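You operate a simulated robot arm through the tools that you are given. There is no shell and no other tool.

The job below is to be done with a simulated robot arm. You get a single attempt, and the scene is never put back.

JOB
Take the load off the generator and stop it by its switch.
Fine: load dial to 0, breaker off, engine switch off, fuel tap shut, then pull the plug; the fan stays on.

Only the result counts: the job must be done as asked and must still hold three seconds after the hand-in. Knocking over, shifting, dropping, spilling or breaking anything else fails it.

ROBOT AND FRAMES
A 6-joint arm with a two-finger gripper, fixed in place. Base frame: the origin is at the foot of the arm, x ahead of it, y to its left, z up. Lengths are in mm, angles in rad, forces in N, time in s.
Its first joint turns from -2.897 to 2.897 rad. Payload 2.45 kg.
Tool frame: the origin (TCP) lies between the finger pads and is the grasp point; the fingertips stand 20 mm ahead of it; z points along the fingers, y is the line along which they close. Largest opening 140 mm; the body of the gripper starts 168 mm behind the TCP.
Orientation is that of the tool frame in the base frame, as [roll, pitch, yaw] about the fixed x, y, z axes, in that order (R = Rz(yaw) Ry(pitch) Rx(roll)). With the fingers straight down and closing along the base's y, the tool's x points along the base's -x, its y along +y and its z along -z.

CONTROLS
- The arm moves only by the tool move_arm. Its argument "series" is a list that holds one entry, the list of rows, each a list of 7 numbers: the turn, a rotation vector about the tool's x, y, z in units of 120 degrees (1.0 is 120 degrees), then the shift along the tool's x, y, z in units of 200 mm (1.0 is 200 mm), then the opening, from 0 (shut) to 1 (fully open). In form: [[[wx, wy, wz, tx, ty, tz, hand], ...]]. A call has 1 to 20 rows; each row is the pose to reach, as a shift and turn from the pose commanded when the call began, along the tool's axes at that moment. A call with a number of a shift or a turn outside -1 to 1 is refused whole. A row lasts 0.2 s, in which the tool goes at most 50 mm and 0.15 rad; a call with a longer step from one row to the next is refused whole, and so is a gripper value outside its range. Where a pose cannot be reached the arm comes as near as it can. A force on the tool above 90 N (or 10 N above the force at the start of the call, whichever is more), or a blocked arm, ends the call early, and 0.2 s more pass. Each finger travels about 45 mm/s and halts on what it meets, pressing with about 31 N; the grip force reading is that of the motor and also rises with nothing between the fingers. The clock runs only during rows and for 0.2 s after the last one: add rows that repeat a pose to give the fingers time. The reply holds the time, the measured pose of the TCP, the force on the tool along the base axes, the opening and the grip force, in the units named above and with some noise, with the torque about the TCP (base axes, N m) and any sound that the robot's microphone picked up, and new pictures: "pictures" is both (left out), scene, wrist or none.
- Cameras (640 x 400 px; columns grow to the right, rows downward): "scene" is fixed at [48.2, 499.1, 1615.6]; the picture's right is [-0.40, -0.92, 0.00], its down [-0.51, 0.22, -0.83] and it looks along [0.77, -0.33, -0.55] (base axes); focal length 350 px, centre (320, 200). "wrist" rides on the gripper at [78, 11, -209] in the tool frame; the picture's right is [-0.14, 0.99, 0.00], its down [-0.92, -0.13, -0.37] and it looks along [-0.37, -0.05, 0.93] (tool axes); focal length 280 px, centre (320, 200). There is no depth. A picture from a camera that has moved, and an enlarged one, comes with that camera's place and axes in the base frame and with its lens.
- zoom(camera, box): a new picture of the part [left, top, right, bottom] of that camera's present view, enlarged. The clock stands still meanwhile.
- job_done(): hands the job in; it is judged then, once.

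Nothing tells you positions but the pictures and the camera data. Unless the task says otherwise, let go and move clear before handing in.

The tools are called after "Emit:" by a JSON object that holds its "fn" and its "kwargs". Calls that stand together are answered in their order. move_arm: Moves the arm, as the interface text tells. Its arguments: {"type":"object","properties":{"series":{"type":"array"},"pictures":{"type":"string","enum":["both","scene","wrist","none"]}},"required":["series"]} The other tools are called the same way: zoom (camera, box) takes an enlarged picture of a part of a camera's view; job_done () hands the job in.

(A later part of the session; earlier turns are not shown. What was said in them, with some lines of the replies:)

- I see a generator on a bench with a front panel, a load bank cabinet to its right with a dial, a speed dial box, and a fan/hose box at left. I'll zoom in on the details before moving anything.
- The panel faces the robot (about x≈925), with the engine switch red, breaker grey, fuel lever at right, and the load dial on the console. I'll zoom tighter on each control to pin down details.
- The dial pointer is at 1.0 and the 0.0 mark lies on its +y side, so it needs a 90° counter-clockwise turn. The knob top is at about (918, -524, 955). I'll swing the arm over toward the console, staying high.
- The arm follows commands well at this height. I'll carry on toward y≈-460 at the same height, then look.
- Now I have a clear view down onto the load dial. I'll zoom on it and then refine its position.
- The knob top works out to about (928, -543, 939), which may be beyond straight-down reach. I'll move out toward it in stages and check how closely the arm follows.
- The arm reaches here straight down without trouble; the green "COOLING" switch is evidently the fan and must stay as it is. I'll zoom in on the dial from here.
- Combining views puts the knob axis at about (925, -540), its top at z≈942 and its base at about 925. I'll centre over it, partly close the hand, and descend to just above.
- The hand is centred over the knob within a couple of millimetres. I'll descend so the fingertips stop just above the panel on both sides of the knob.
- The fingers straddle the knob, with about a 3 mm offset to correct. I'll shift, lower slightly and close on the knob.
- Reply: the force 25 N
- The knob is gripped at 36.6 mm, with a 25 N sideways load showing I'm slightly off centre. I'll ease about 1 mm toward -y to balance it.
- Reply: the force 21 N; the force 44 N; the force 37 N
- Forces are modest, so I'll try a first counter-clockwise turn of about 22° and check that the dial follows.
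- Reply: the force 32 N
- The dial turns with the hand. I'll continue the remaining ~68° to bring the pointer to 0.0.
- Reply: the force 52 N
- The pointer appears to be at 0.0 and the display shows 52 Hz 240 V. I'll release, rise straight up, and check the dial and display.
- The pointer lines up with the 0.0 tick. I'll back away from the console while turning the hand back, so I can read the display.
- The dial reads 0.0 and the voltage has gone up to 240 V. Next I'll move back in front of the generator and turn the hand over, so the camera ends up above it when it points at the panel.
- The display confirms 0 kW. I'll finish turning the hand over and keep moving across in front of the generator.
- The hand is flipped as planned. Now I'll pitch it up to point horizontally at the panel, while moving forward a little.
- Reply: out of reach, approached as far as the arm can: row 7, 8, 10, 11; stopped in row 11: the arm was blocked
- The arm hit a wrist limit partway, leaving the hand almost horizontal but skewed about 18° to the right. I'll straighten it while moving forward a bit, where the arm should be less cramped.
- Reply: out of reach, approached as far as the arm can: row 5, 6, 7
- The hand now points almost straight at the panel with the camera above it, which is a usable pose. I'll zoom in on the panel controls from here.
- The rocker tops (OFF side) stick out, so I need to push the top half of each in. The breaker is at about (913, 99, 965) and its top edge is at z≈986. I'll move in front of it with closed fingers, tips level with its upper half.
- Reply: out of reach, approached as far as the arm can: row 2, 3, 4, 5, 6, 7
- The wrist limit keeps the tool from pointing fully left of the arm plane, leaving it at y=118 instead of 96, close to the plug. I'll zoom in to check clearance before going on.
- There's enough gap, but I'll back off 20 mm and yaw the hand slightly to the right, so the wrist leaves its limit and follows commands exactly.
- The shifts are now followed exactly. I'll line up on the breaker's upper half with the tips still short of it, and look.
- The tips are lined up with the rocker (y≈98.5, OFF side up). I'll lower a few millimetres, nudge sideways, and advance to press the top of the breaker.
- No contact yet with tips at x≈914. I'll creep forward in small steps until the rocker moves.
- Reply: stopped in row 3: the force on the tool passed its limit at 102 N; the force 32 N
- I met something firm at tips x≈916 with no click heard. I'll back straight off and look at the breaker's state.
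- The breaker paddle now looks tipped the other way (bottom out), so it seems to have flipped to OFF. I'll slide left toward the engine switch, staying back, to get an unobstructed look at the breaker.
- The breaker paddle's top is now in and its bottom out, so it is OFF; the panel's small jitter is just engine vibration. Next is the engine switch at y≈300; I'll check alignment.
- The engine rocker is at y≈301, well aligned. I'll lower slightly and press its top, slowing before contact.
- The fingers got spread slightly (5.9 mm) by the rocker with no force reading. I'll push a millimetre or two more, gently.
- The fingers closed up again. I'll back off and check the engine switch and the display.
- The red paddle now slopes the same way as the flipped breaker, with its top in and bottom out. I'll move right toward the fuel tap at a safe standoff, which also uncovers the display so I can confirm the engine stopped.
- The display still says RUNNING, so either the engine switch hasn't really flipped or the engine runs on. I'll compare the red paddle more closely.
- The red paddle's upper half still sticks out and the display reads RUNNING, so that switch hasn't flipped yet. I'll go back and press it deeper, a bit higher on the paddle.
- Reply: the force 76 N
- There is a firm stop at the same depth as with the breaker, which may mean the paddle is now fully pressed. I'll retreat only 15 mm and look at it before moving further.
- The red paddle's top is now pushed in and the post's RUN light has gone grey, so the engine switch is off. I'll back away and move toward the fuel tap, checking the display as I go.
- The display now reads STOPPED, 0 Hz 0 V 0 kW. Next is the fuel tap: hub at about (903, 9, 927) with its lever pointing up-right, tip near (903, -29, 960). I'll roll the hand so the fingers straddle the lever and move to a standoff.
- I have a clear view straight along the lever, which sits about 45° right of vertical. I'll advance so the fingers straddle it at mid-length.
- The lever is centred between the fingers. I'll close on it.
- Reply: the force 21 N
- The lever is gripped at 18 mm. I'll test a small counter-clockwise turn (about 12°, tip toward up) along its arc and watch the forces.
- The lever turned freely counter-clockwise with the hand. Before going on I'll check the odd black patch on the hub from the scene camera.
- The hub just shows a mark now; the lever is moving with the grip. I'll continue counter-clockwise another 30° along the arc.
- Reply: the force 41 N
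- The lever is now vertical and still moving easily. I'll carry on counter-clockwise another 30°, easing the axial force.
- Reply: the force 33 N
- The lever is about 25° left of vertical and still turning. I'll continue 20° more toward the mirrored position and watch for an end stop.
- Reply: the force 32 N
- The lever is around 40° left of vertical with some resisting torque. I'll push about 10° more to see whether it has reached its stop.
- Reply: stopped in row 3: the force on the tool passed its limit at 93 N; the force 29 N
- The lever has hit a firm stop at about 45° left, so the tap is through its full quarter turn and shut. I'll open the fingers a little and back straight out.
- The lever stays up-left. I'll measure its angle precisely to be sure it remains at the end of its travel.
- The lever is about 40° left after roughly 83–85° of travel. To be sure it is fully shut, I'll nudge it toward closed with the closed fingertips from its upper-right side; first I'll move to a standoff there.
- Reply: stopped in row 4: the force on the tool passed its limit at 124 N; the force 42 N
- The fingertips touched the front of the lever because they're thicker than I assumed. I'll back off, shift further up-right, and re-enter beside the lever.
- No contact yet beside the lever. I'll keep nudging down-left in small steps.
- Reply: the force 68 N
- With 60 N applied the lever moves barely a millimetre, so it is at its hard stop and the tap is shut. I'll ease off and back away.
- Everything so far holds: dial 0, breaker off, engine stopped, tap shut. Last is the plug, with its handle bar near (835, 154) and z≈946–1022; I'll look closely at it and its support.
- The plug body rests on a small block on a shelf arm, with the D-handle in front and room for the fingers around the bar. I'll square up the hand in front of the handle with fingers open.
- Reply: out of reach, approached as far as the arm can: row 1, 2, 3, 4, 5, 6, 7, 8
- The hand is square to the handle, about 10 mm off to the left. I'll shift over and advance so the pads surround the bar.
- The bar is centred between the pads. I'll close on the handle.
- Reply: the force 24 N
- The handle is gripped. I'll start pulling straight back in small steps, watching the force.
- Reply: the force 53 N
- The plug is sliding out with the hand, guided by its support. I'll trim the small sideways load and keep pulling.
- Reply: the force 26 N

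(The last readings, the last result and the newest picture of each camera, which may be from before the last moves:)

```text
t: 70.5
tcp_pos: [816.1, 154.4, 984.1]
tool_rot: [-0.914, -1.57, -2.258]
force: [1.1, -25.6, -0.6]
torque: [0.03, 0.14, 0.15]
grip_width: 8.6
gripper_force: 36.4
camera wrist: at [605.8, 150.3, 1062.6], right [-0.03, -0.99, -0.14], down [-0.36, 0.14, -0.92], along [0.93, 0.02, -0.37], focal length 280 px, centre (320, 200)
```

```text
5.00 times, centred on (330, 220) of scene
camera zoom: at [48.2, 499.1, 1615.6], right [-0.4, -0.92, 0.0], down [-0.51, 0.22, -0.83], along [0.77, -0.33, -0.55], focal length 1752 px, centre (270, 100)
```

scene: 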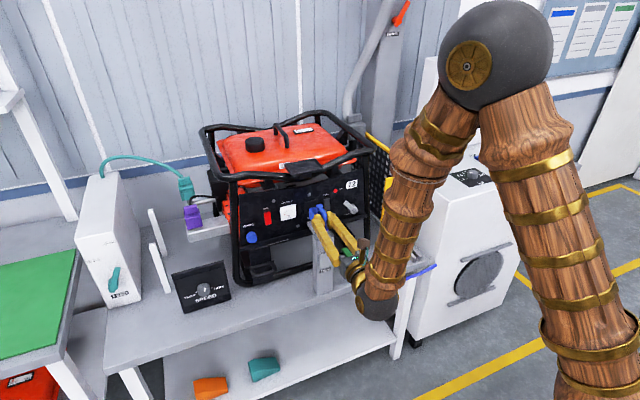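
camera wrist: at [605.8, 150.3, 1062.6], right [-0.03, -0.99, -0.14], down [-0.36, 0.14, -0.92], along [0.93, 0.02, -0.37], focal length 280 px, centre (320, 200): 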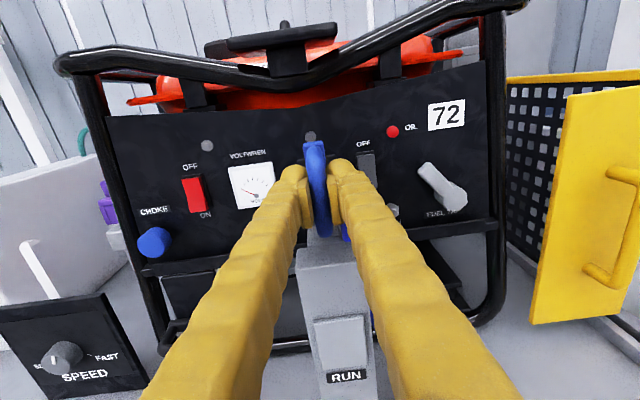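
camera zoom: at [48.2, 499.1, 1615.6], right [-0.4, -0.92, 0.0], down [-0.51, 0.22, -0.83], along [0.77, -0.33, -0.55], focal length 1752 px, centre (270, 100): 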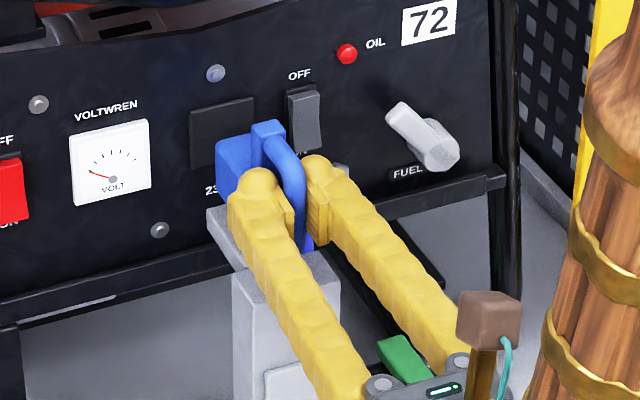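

The plug is about 25 mm out and moving freely. I'll continue until it meets its stop or the arm's limit.

Emit:
{"fn": "move_arm", "kwargs": {"series": [[[0, 0, 0, 0, 0.002, -0.025, 0], [0, 0, 0, 0, 0.004, -0.05, 0], [0, 0, 0, 0, 0.005, -0.075, 0], [0, 0, 0, 0, 0.006, -0.1, 0]]], "pictures": "both"}}

Emit:
{"fn": "zoom", "kwargs": {"camera": "scene", "box": [280, 180, 380, 260]}}

```text
t: 71.5
tcp_pos: [796.5, 155.7, 983.0]
tool_rot: [2.352, -1.569, 0.763]
force: [0.8, 23.8, -15.4]
torque: [0.05, 0.17, -0.14]
grip_width: 8.4
gripper_force: 36.2
camera wrist: at [586.1, 149.6, 1062.8], right [-0.03, -0.99, -0.14], down [-0.37, 0.14, -0.92], along [0.93, 0.02, -0.37], focal length 280 px, centre (320, 200)
```

scene: 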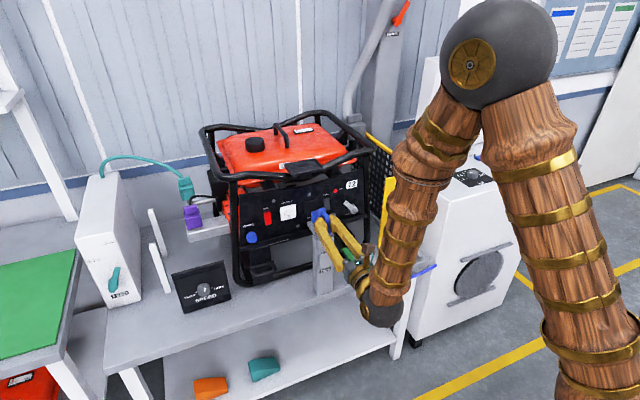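
wrist: 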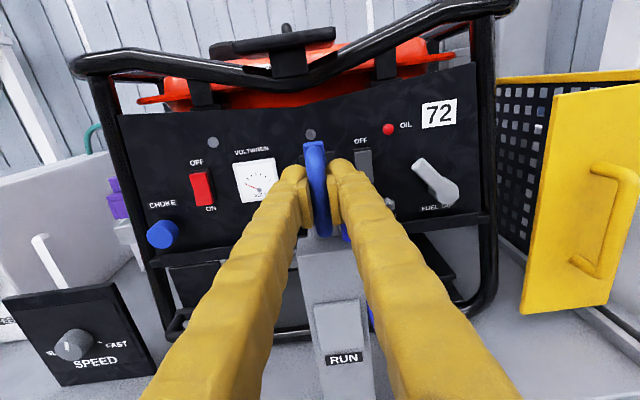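

```text
5.00 times, centred on (330, 220) of scene
camera zoom: at [48.2, 499.1, 1615.6], right [-0.4, -0.92, 0.0], down [-0.51, 0.22, -0.83], along [0.77, -0.33, -0.55], focal length 1752 px, centre (270, 100)
```

zoom: 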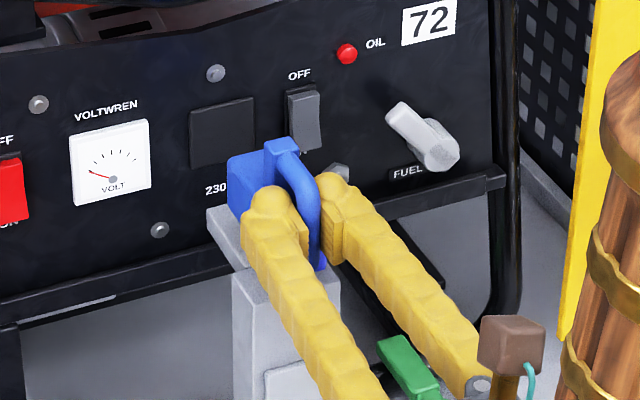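

The plug is now about 45 mm clear of the socket. I'll pull a little more, to the arm's comfortable limit, and see if it reaches a stop.

Emit:
{"fn": "move_arm", "kwargs": {"series": [[[0, 0, 0, -0.001, -0.002, -0.02, 0], [0, 0, 0, -0.002, -0.003, -0.045, 0], [0, 0, 0, -0.002, -0.003, -0.07, 0]]], "pictures": "both"}}

Emit:
{"fn": "zoom", "kwargs": {"camera": "scene", "box": [280, 180, 380, 260]}}

Emit:
{"fn": "zoom", "kwargs": {"camera": "wrist", "box": [230, 110, 430, 260]}}

```text
t: 72.3
tcp_pos: [783.7, 153.7, 985.9]
tool_rot: [-0.199, -1.567, -2.977]
force: [33.5, 9.3, -5.4]
torque: [-0.03, 0.01, -0.05]
grip_width: 8.9
gripper_force: 36.9
camera wrist: at [573.1, 150.6, 1063.4], right [-0.03, -0.99, -0.14], down [-0.36, 0.14, -0.92], along [0.93, 0.02, -0.36], focal length 280 px, centre (320, 200)
```

scene: 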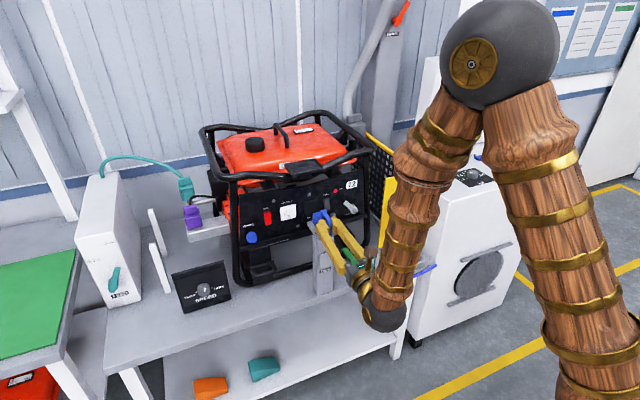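
wrist: 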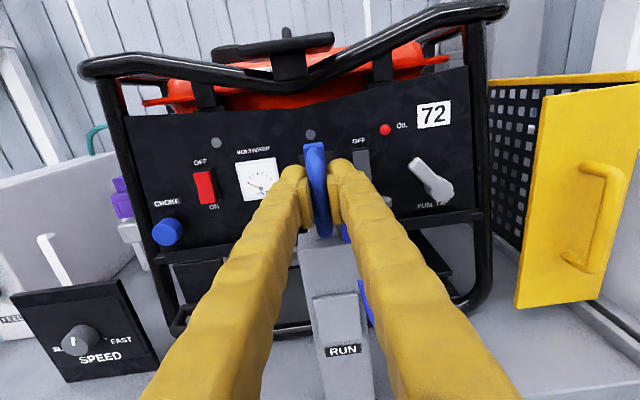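

```text
5.00 times, centred on (330, 220) of scene
camera zoom: at [48.2, 499.1, 1615.6], right [-0.4, -0.92, 0.0], down [-0.51, 0.22, -0.83], along [0.77, -0.33, -0.55], focal length 1752 px, centre (270, 100)
```

zoom: 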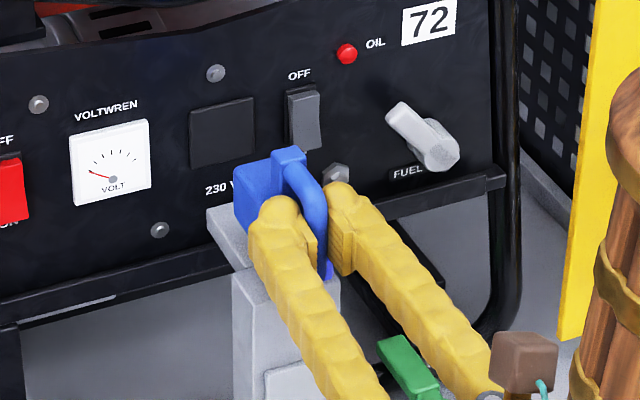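

```text
2.67 times, centred on (330, 185) of wrist
camera zoom: at [573.1, 150.6, 1063.4], right [-0.03, -0.99, -0.14], down [-0.36, 0.14, -0.92], along [0.93, 0.02, -0.36], focal length 748 px, centre (293, 240)
```

zoom: 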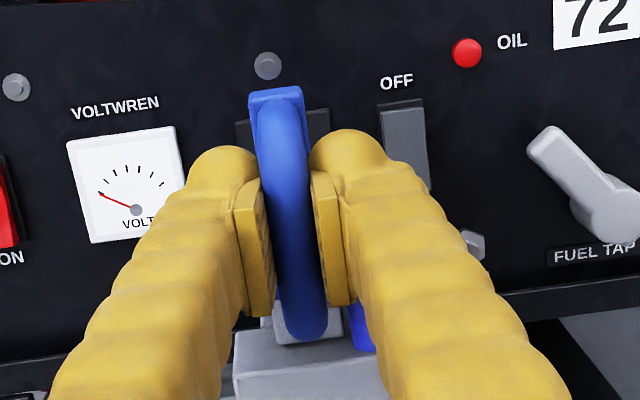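

The pull now meets a firm stop about 58 mm out, so the plug is fully withdrawn and still sits on its slide. I'll open the fingers and check it stays put.

Emit:
{"fn": "move_arm", "kwargs": {"series": [[[0, 0, 0, 0, 0, 0.003, 0.1], [0, 0, 0, 0, 0, 0.003, 0.25], [0, 0, 0, 0, 0, 0.003, 0.45], [0, 0, 0, 0, 0, 0.003, 0.5], [0, 0, 0, 0, 0, 0.003, 0.5]]], "pictures": "both"}}

Emit:
{"fn": "zoom", "kwargs": {"camera": "scene", "box": [280, 180, 380, 260]}}

Emit:
{"fn": "zoom", "kwargs": {"camera": "wrist", "box": [230, 110, 430, 260]}}

```text
t: 73.5
tcp_pos: [783.2, 155.9, 983.3]
tool_rot: [-1.634, -1.57, -1.541]
force: [-0.2, 0.1, -0.5]
torque: [0.0, 0.03, 0.03]
grip_width: 69.9
gripper_force: 0.1
camera wrist: at [572.8, 151.1, 1063.1], right [-0.03, -0.99, -0.14], down [-0.36, 0.14, -0.92], along [0.93, 0.02, -0.37], focal length 280 px, centre (320, 200)
```

scene: 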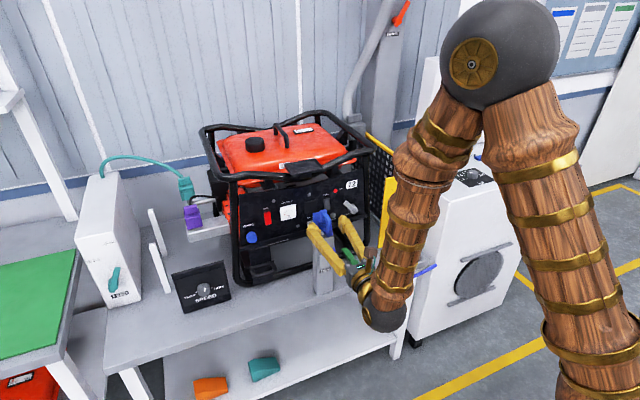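
wrist: 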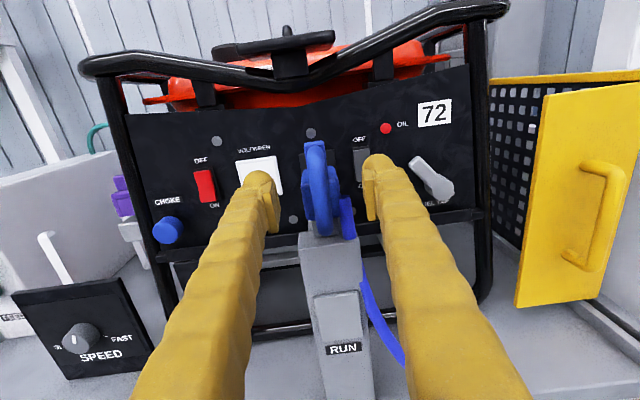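

```text
5.00 times, centred on (330, 220) of scene
camera zoom: at [48.2, 499.1, 1615.6], right [-0.4, -0.92, 0.0], down [-0.51, 0.22, -0.83], along [0.77, -0.33, -0.55], focal length 1752 px, centre (270, 100)
```

zoom: 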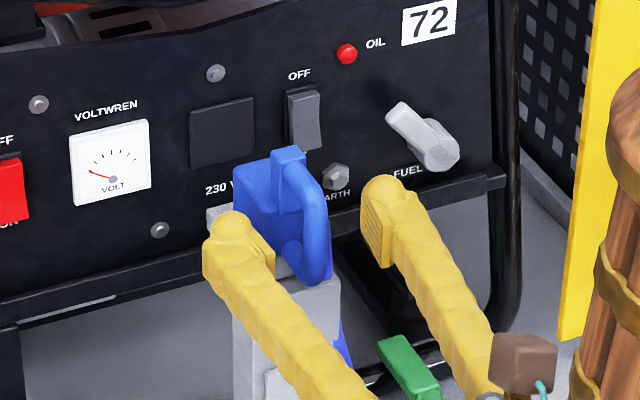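

```text
2.67 times, centred on (330, 185) of wrist
camera zoom: at [572.8, 151.1, 1063.1], right [-0.03, -0.99, -0.14], down [-0.36, 0.14, -0.92], along [0.93, 0.02, -0.37], focal length 748 px, centre (293, 240)
```

zoom: 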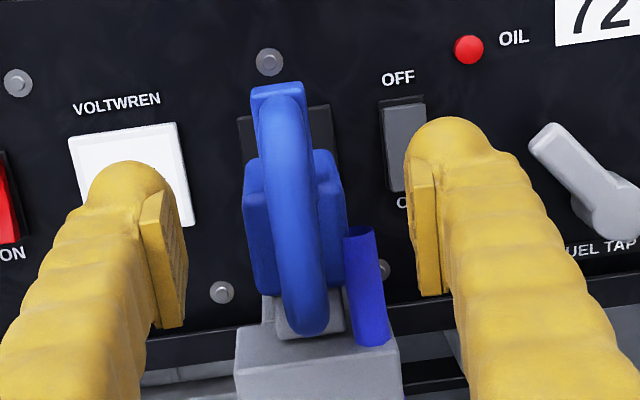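

The plug stays fully out after release. I'll lift straight up so the open fingers clear the handle, then check.

Emit:
{"fn": "move_arm", "kwargs": {"series": [[[0, 0, 0, 0.1, 0, 0.02, 0.5], [0, 0, 0, 0.2, 0, 0.04, 0.5], [0, 0, 0, 0.3, 0, 0.05, 0.5], [0, 0, 0, 0.4, 0, 0.05, 0.5], [0, 0, 0, 0.5, 0, 0.05, 0.5]]], "pictures": "both"}}

Emit:
{"fn": "zoom", "kwargs": {"camera": "scene", "box": [280, 180, 380, 260]}}

```text
t: 74.8
tcp_pos: [793.0, 157.1, 1083.7]
tool_rot: [1.883, -1.569, 1.227]
force: [1.4, -0.1, 0.3]
torque: [0.01, 0.02, 0.0]
grip_width: 69.8
gripper_force: 0.0
camera wrist: at [582.2, 151.6, 1163.1], right [-0.03, -0.99, -0.14], down [-0.36, 0.14, -0.92], along [0.93, 0.02, -0.37], focal length 280 px, centre (320, 200)
```

scene: 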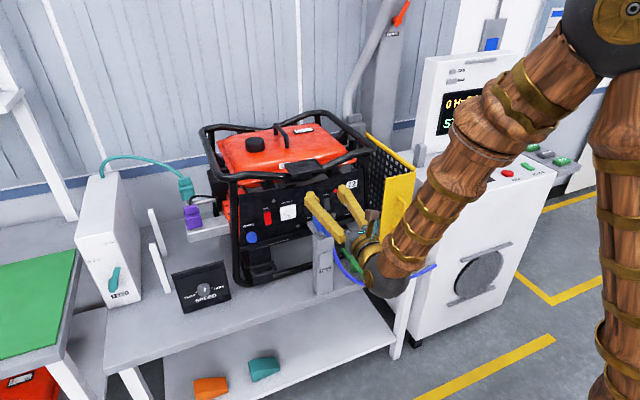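
wrist: 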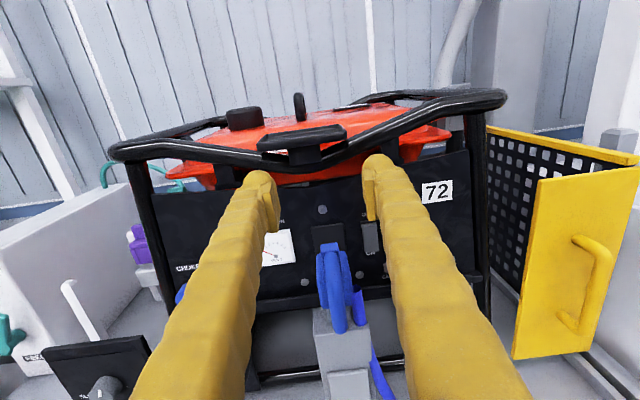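

```text
5.00 times, centred on (330, 220) of scene
camera zoom: at [48.2, 499.1, 1615.6], right [-0.4, -0.92, 0.0], down [-0.51, 0.22, -0.83], along [0.77, -0.33, -0.55], focal length 1752 px, centre (270, 100)
```

zoom: 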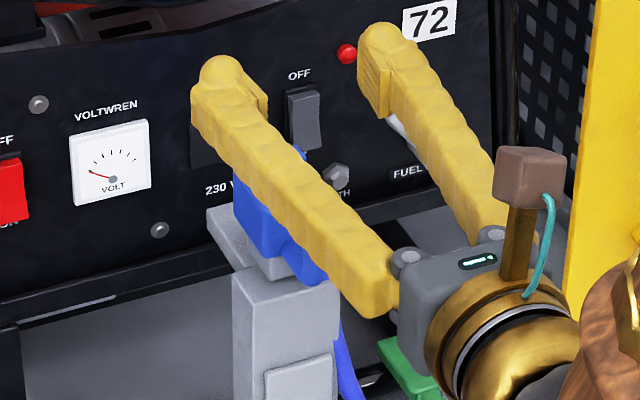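

The hand is clear above the plug. I'll rise further away from everything and then review the whole scene.

Emit:
{"fn": "move_arm", "kwargs": {"series": [[[0, 0, 0, 0.15, 0, 0, 0.5], [0, 0, 0, 0.3, 0, 0, 0.5], [0, 0, 0, 0.45, 0.1, 0, 0.5], [0, 0, 0, 0.6, 0.2, 0, 0.5], [0, 0, 0, 0.7, 0.3, 0, 0.5]]], "pictures": "both"}}

Emit:
{"fn": "zoom", "kwargs": {"camera": "scene", "box": [220, 160, 380, 270]}}

Emit:
{"fn": "zoom", "kwargs": {"camera": "scene", "box": [410, 40, 560, 200]}}

```text
t: 76.0
tcp_pos: [792.2, 95.6, 1224.9]
tool_rot: [2.409, -1.57, 0.702]
force: [0.2, 0.4, 0.8]
torque: [-0.01, 0.03, -0.01]
grip_width: 69.9
gripper_force: 0.1
camera wrist: at [581.4, 91.7, 1302.8], right [-0.03, -0.99, -0.14], down [-0.36, 0.14, -0.92], along [0.93, 0.02, -0.37], focal length 280 px, centre (320, 200)
```

scene: 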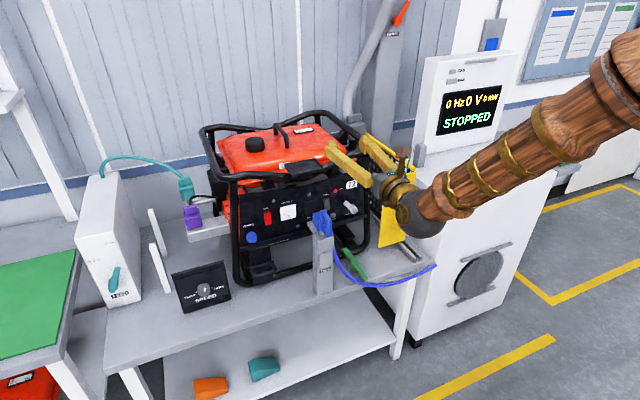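
wrist: 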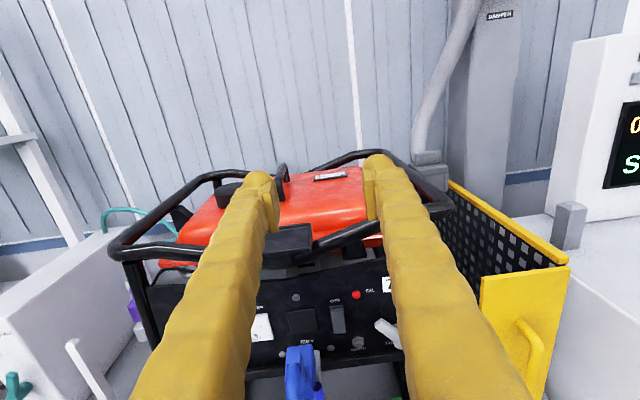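

```text
3.64 times, centred on (300, 215) of scene
camera zoom: at [48.2, 499.1, 1615.6], right [-0.4, -0.92, 0.0], down [-0.51, 0.22, -0.83], along [0.77, -0.33, -0.55], focal length 1274 px, centre (393, 146)
```

zoom: 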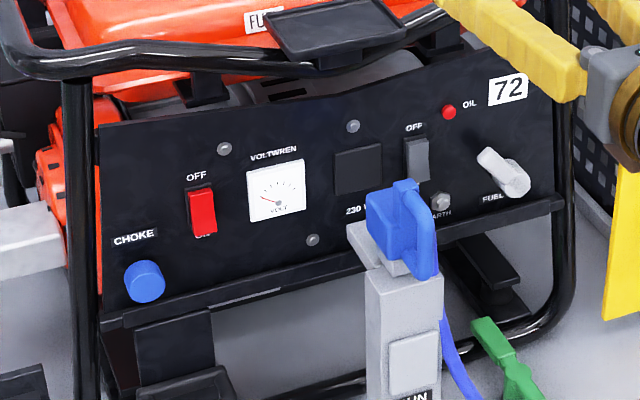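

```text
2.50 times, centred on (485, 120) of scene
camera zoom: at [48.2, 499.1, 1615.6], right [-0.4, -0.92, 0.0], down [-0.51, 0.22, -0.83], along [0.77, -0.33, -0.55], focal length 876 px, centre (-92, 400)
```

zoom: 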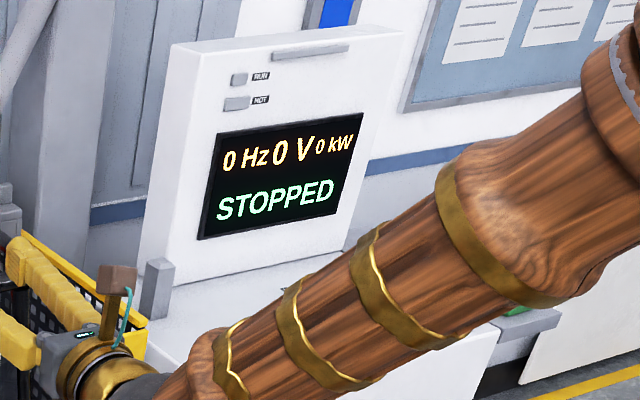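

The panel looks right: breaker off, engine off, tap shut, plug out, display STOPPED at 0 kW. I'll turn the hand right to check the load dial and the cooling switch with the wrist camera.

Emit:
{"fn": "move_arm", "kwargs": {"series": [[[-0.06, 0, 0, 0.05, 0, 0, 0.5], [-0.12, 0, 0, 0.1, 0, 0, 0.5], [-0.18, 0, 0, 0.15, 0, 0, 0.5], [-0.24, 0, 0, 0.2, 0, 0, 0.5], [-0.3, 0, 0, 0.2, 0, 0, 0.5]]], "pictures": "both"}}

Emit:
{"fn": "zoom", "kwargs": {"camera": "wrist", "box": [400, 100, 640, 300]}}

Emit:
{"fn": "zoom", "kwargs": {"camera": "scene", "box": [285, 190, 375, 260]}}

```text
t: 77.2
tcp_pos: [791.8, 95.5, 1263.5]
tool_rot: [3.097, -1.571, -0.618]
force: [-0.1, -0.4, 0.4]
torque: [0.01, 0.05, -0.01]
grip_width: 70.0
gripper_force: 0.0
camera wrist: at [618.5, 215.4, 1343.1], right [-0.61, -0.78, -0.14], down [-0.21, 0.33, -0.92], along [0.76, -0.53, -0.36], focal length 280 px, centre (320, 200)
```

scene: 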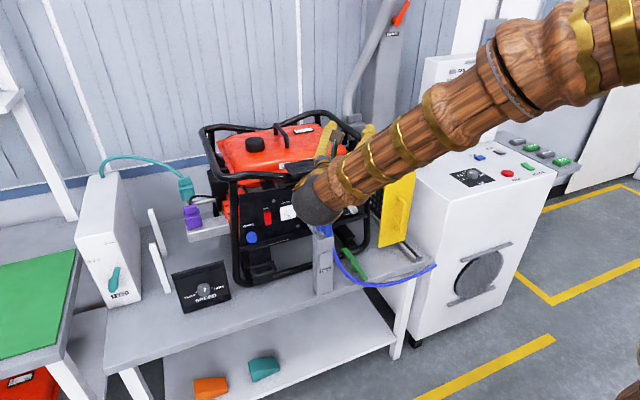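
wrist: 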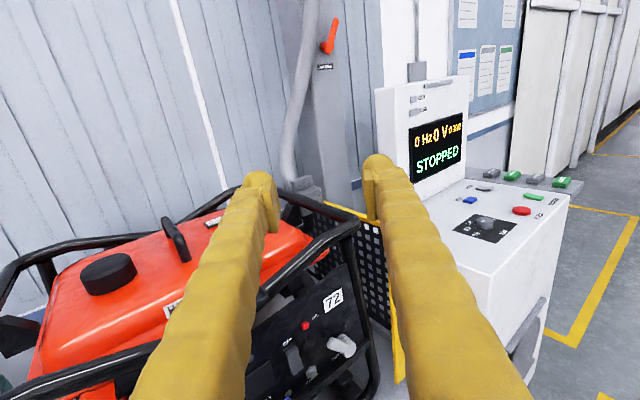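

```text
2.00 times, centred on (520, 200) of wrist
camera zoom: at [618.5, 215.4, 1343.1], right [-0.61, -0.78, -0.14], down [-0.21, 0.33, -0.92], along [0.76, -0.53, -0.36], focal length 561 px, centre (-80, 200)
```

zoom: 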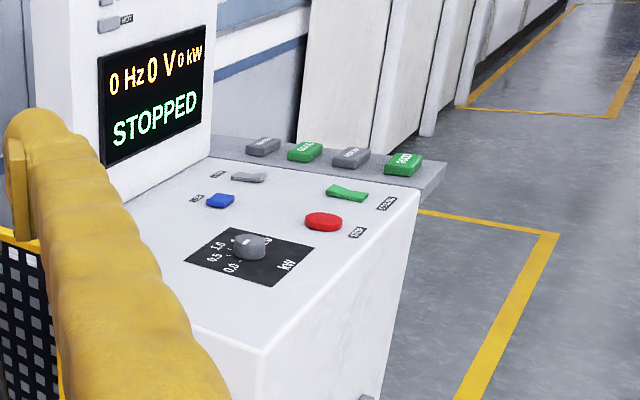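

```text
5.71 times, centred on (330, 225) of scene
camera zoom: at [48.2, 499.1, 1615.6], right [-0.4, -0.92, 0.0], down [-0.51, 0.22, -0.83], along [0.77, -0.33, -0.55], focal length 2002 px, centre (263, 57)
```

zoom: 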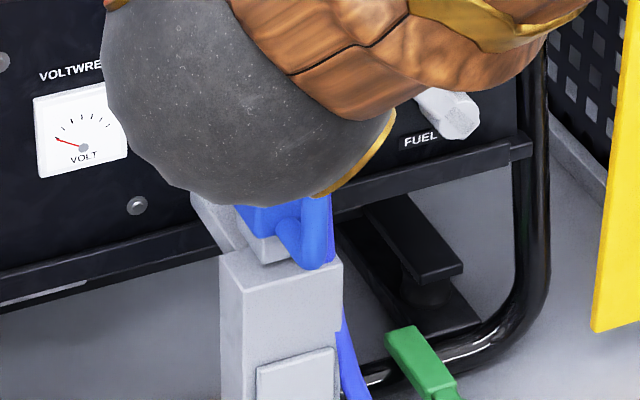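

The dial points to 0.0, the cooling switch is untouched and the display reads STOPPED. One last close look at the console controls before handing in.

Emit:
{"fn": "zoom", "kwargs": {"camera": "scene", "box": [440, 140, 560, 200]}}

Emit:
{"fn": "zoom", "kwargs": {"camera": "scene", "box": [60, 120, 300, 400]}}

```text
5.33 times, centred on (500, 170) of scene
camera zoom: at [48.2, 499.1, 1615.6], right [-0.4, -0.92, 0.0], down [-0.51, 0.22, -0.83], along [0.77, -0.33, -0.55], focal length 1868 px, centre (-640, 360)
```

zoom: 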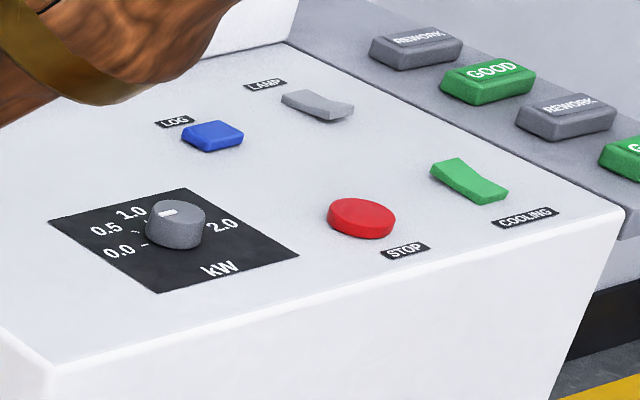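

```text
1.43 times, centred on (180, 260) of scene
camera zoom: at [48.2, 499.1, 1615.6], right [-0.4, -0.92, 0.0], down [-0.51, 0.22, -0.83], along [0.77, -0.33, -0.55], focal length 500 px, centre (520, 114)
```

zoom: 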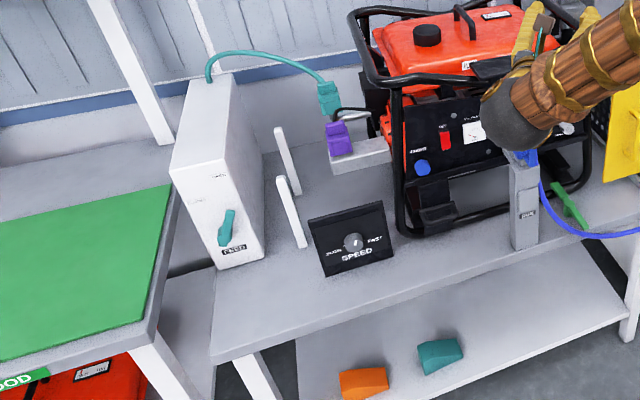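

The load dial is at 0.0, the breaker and engine switch are off, the fuel tap is against its stop, and the plug is fully out. The cooling switch is untouched and the hand is clear of everything, so I'm handing the job in.

Emit:
{"fn": "job_done", "kwargs": {}}

```text
The job is handed in.
```

The generator is unloaded and stopped. The display read STOPPED, 0 Hz, 0 V, 0 kW in the last pictures before I handed the job in.

- **Load dial:** turned from 1.0 to 0.0, and the display confirmed 0 kW.
- **Breaker:** off.
- **Engine switch:** off. The first push didn't flip it, so I pressed it again deeper and the engine then stopped.
- **Fuel tap:** turned about a quarter turn, from up-right to up-left, until it hit a firm stop. The tap only says "FUEL TAP" with no open or shut marks, so that this end is shut is my reading of it.
- **Plug:** pulled straight out about 58 mm until it met its stop. It stayed out when I let go.
- **Fan:** I left the COOLING switch alone, and it looked unchanged at the end.

While lining up on the tap, the fingertips pressed against the front of its lever hard enough to trip the force limit (124 N). I saw no damage or shift from it. In the final views nothing else had been moved or knocked over, and the hand was clear.
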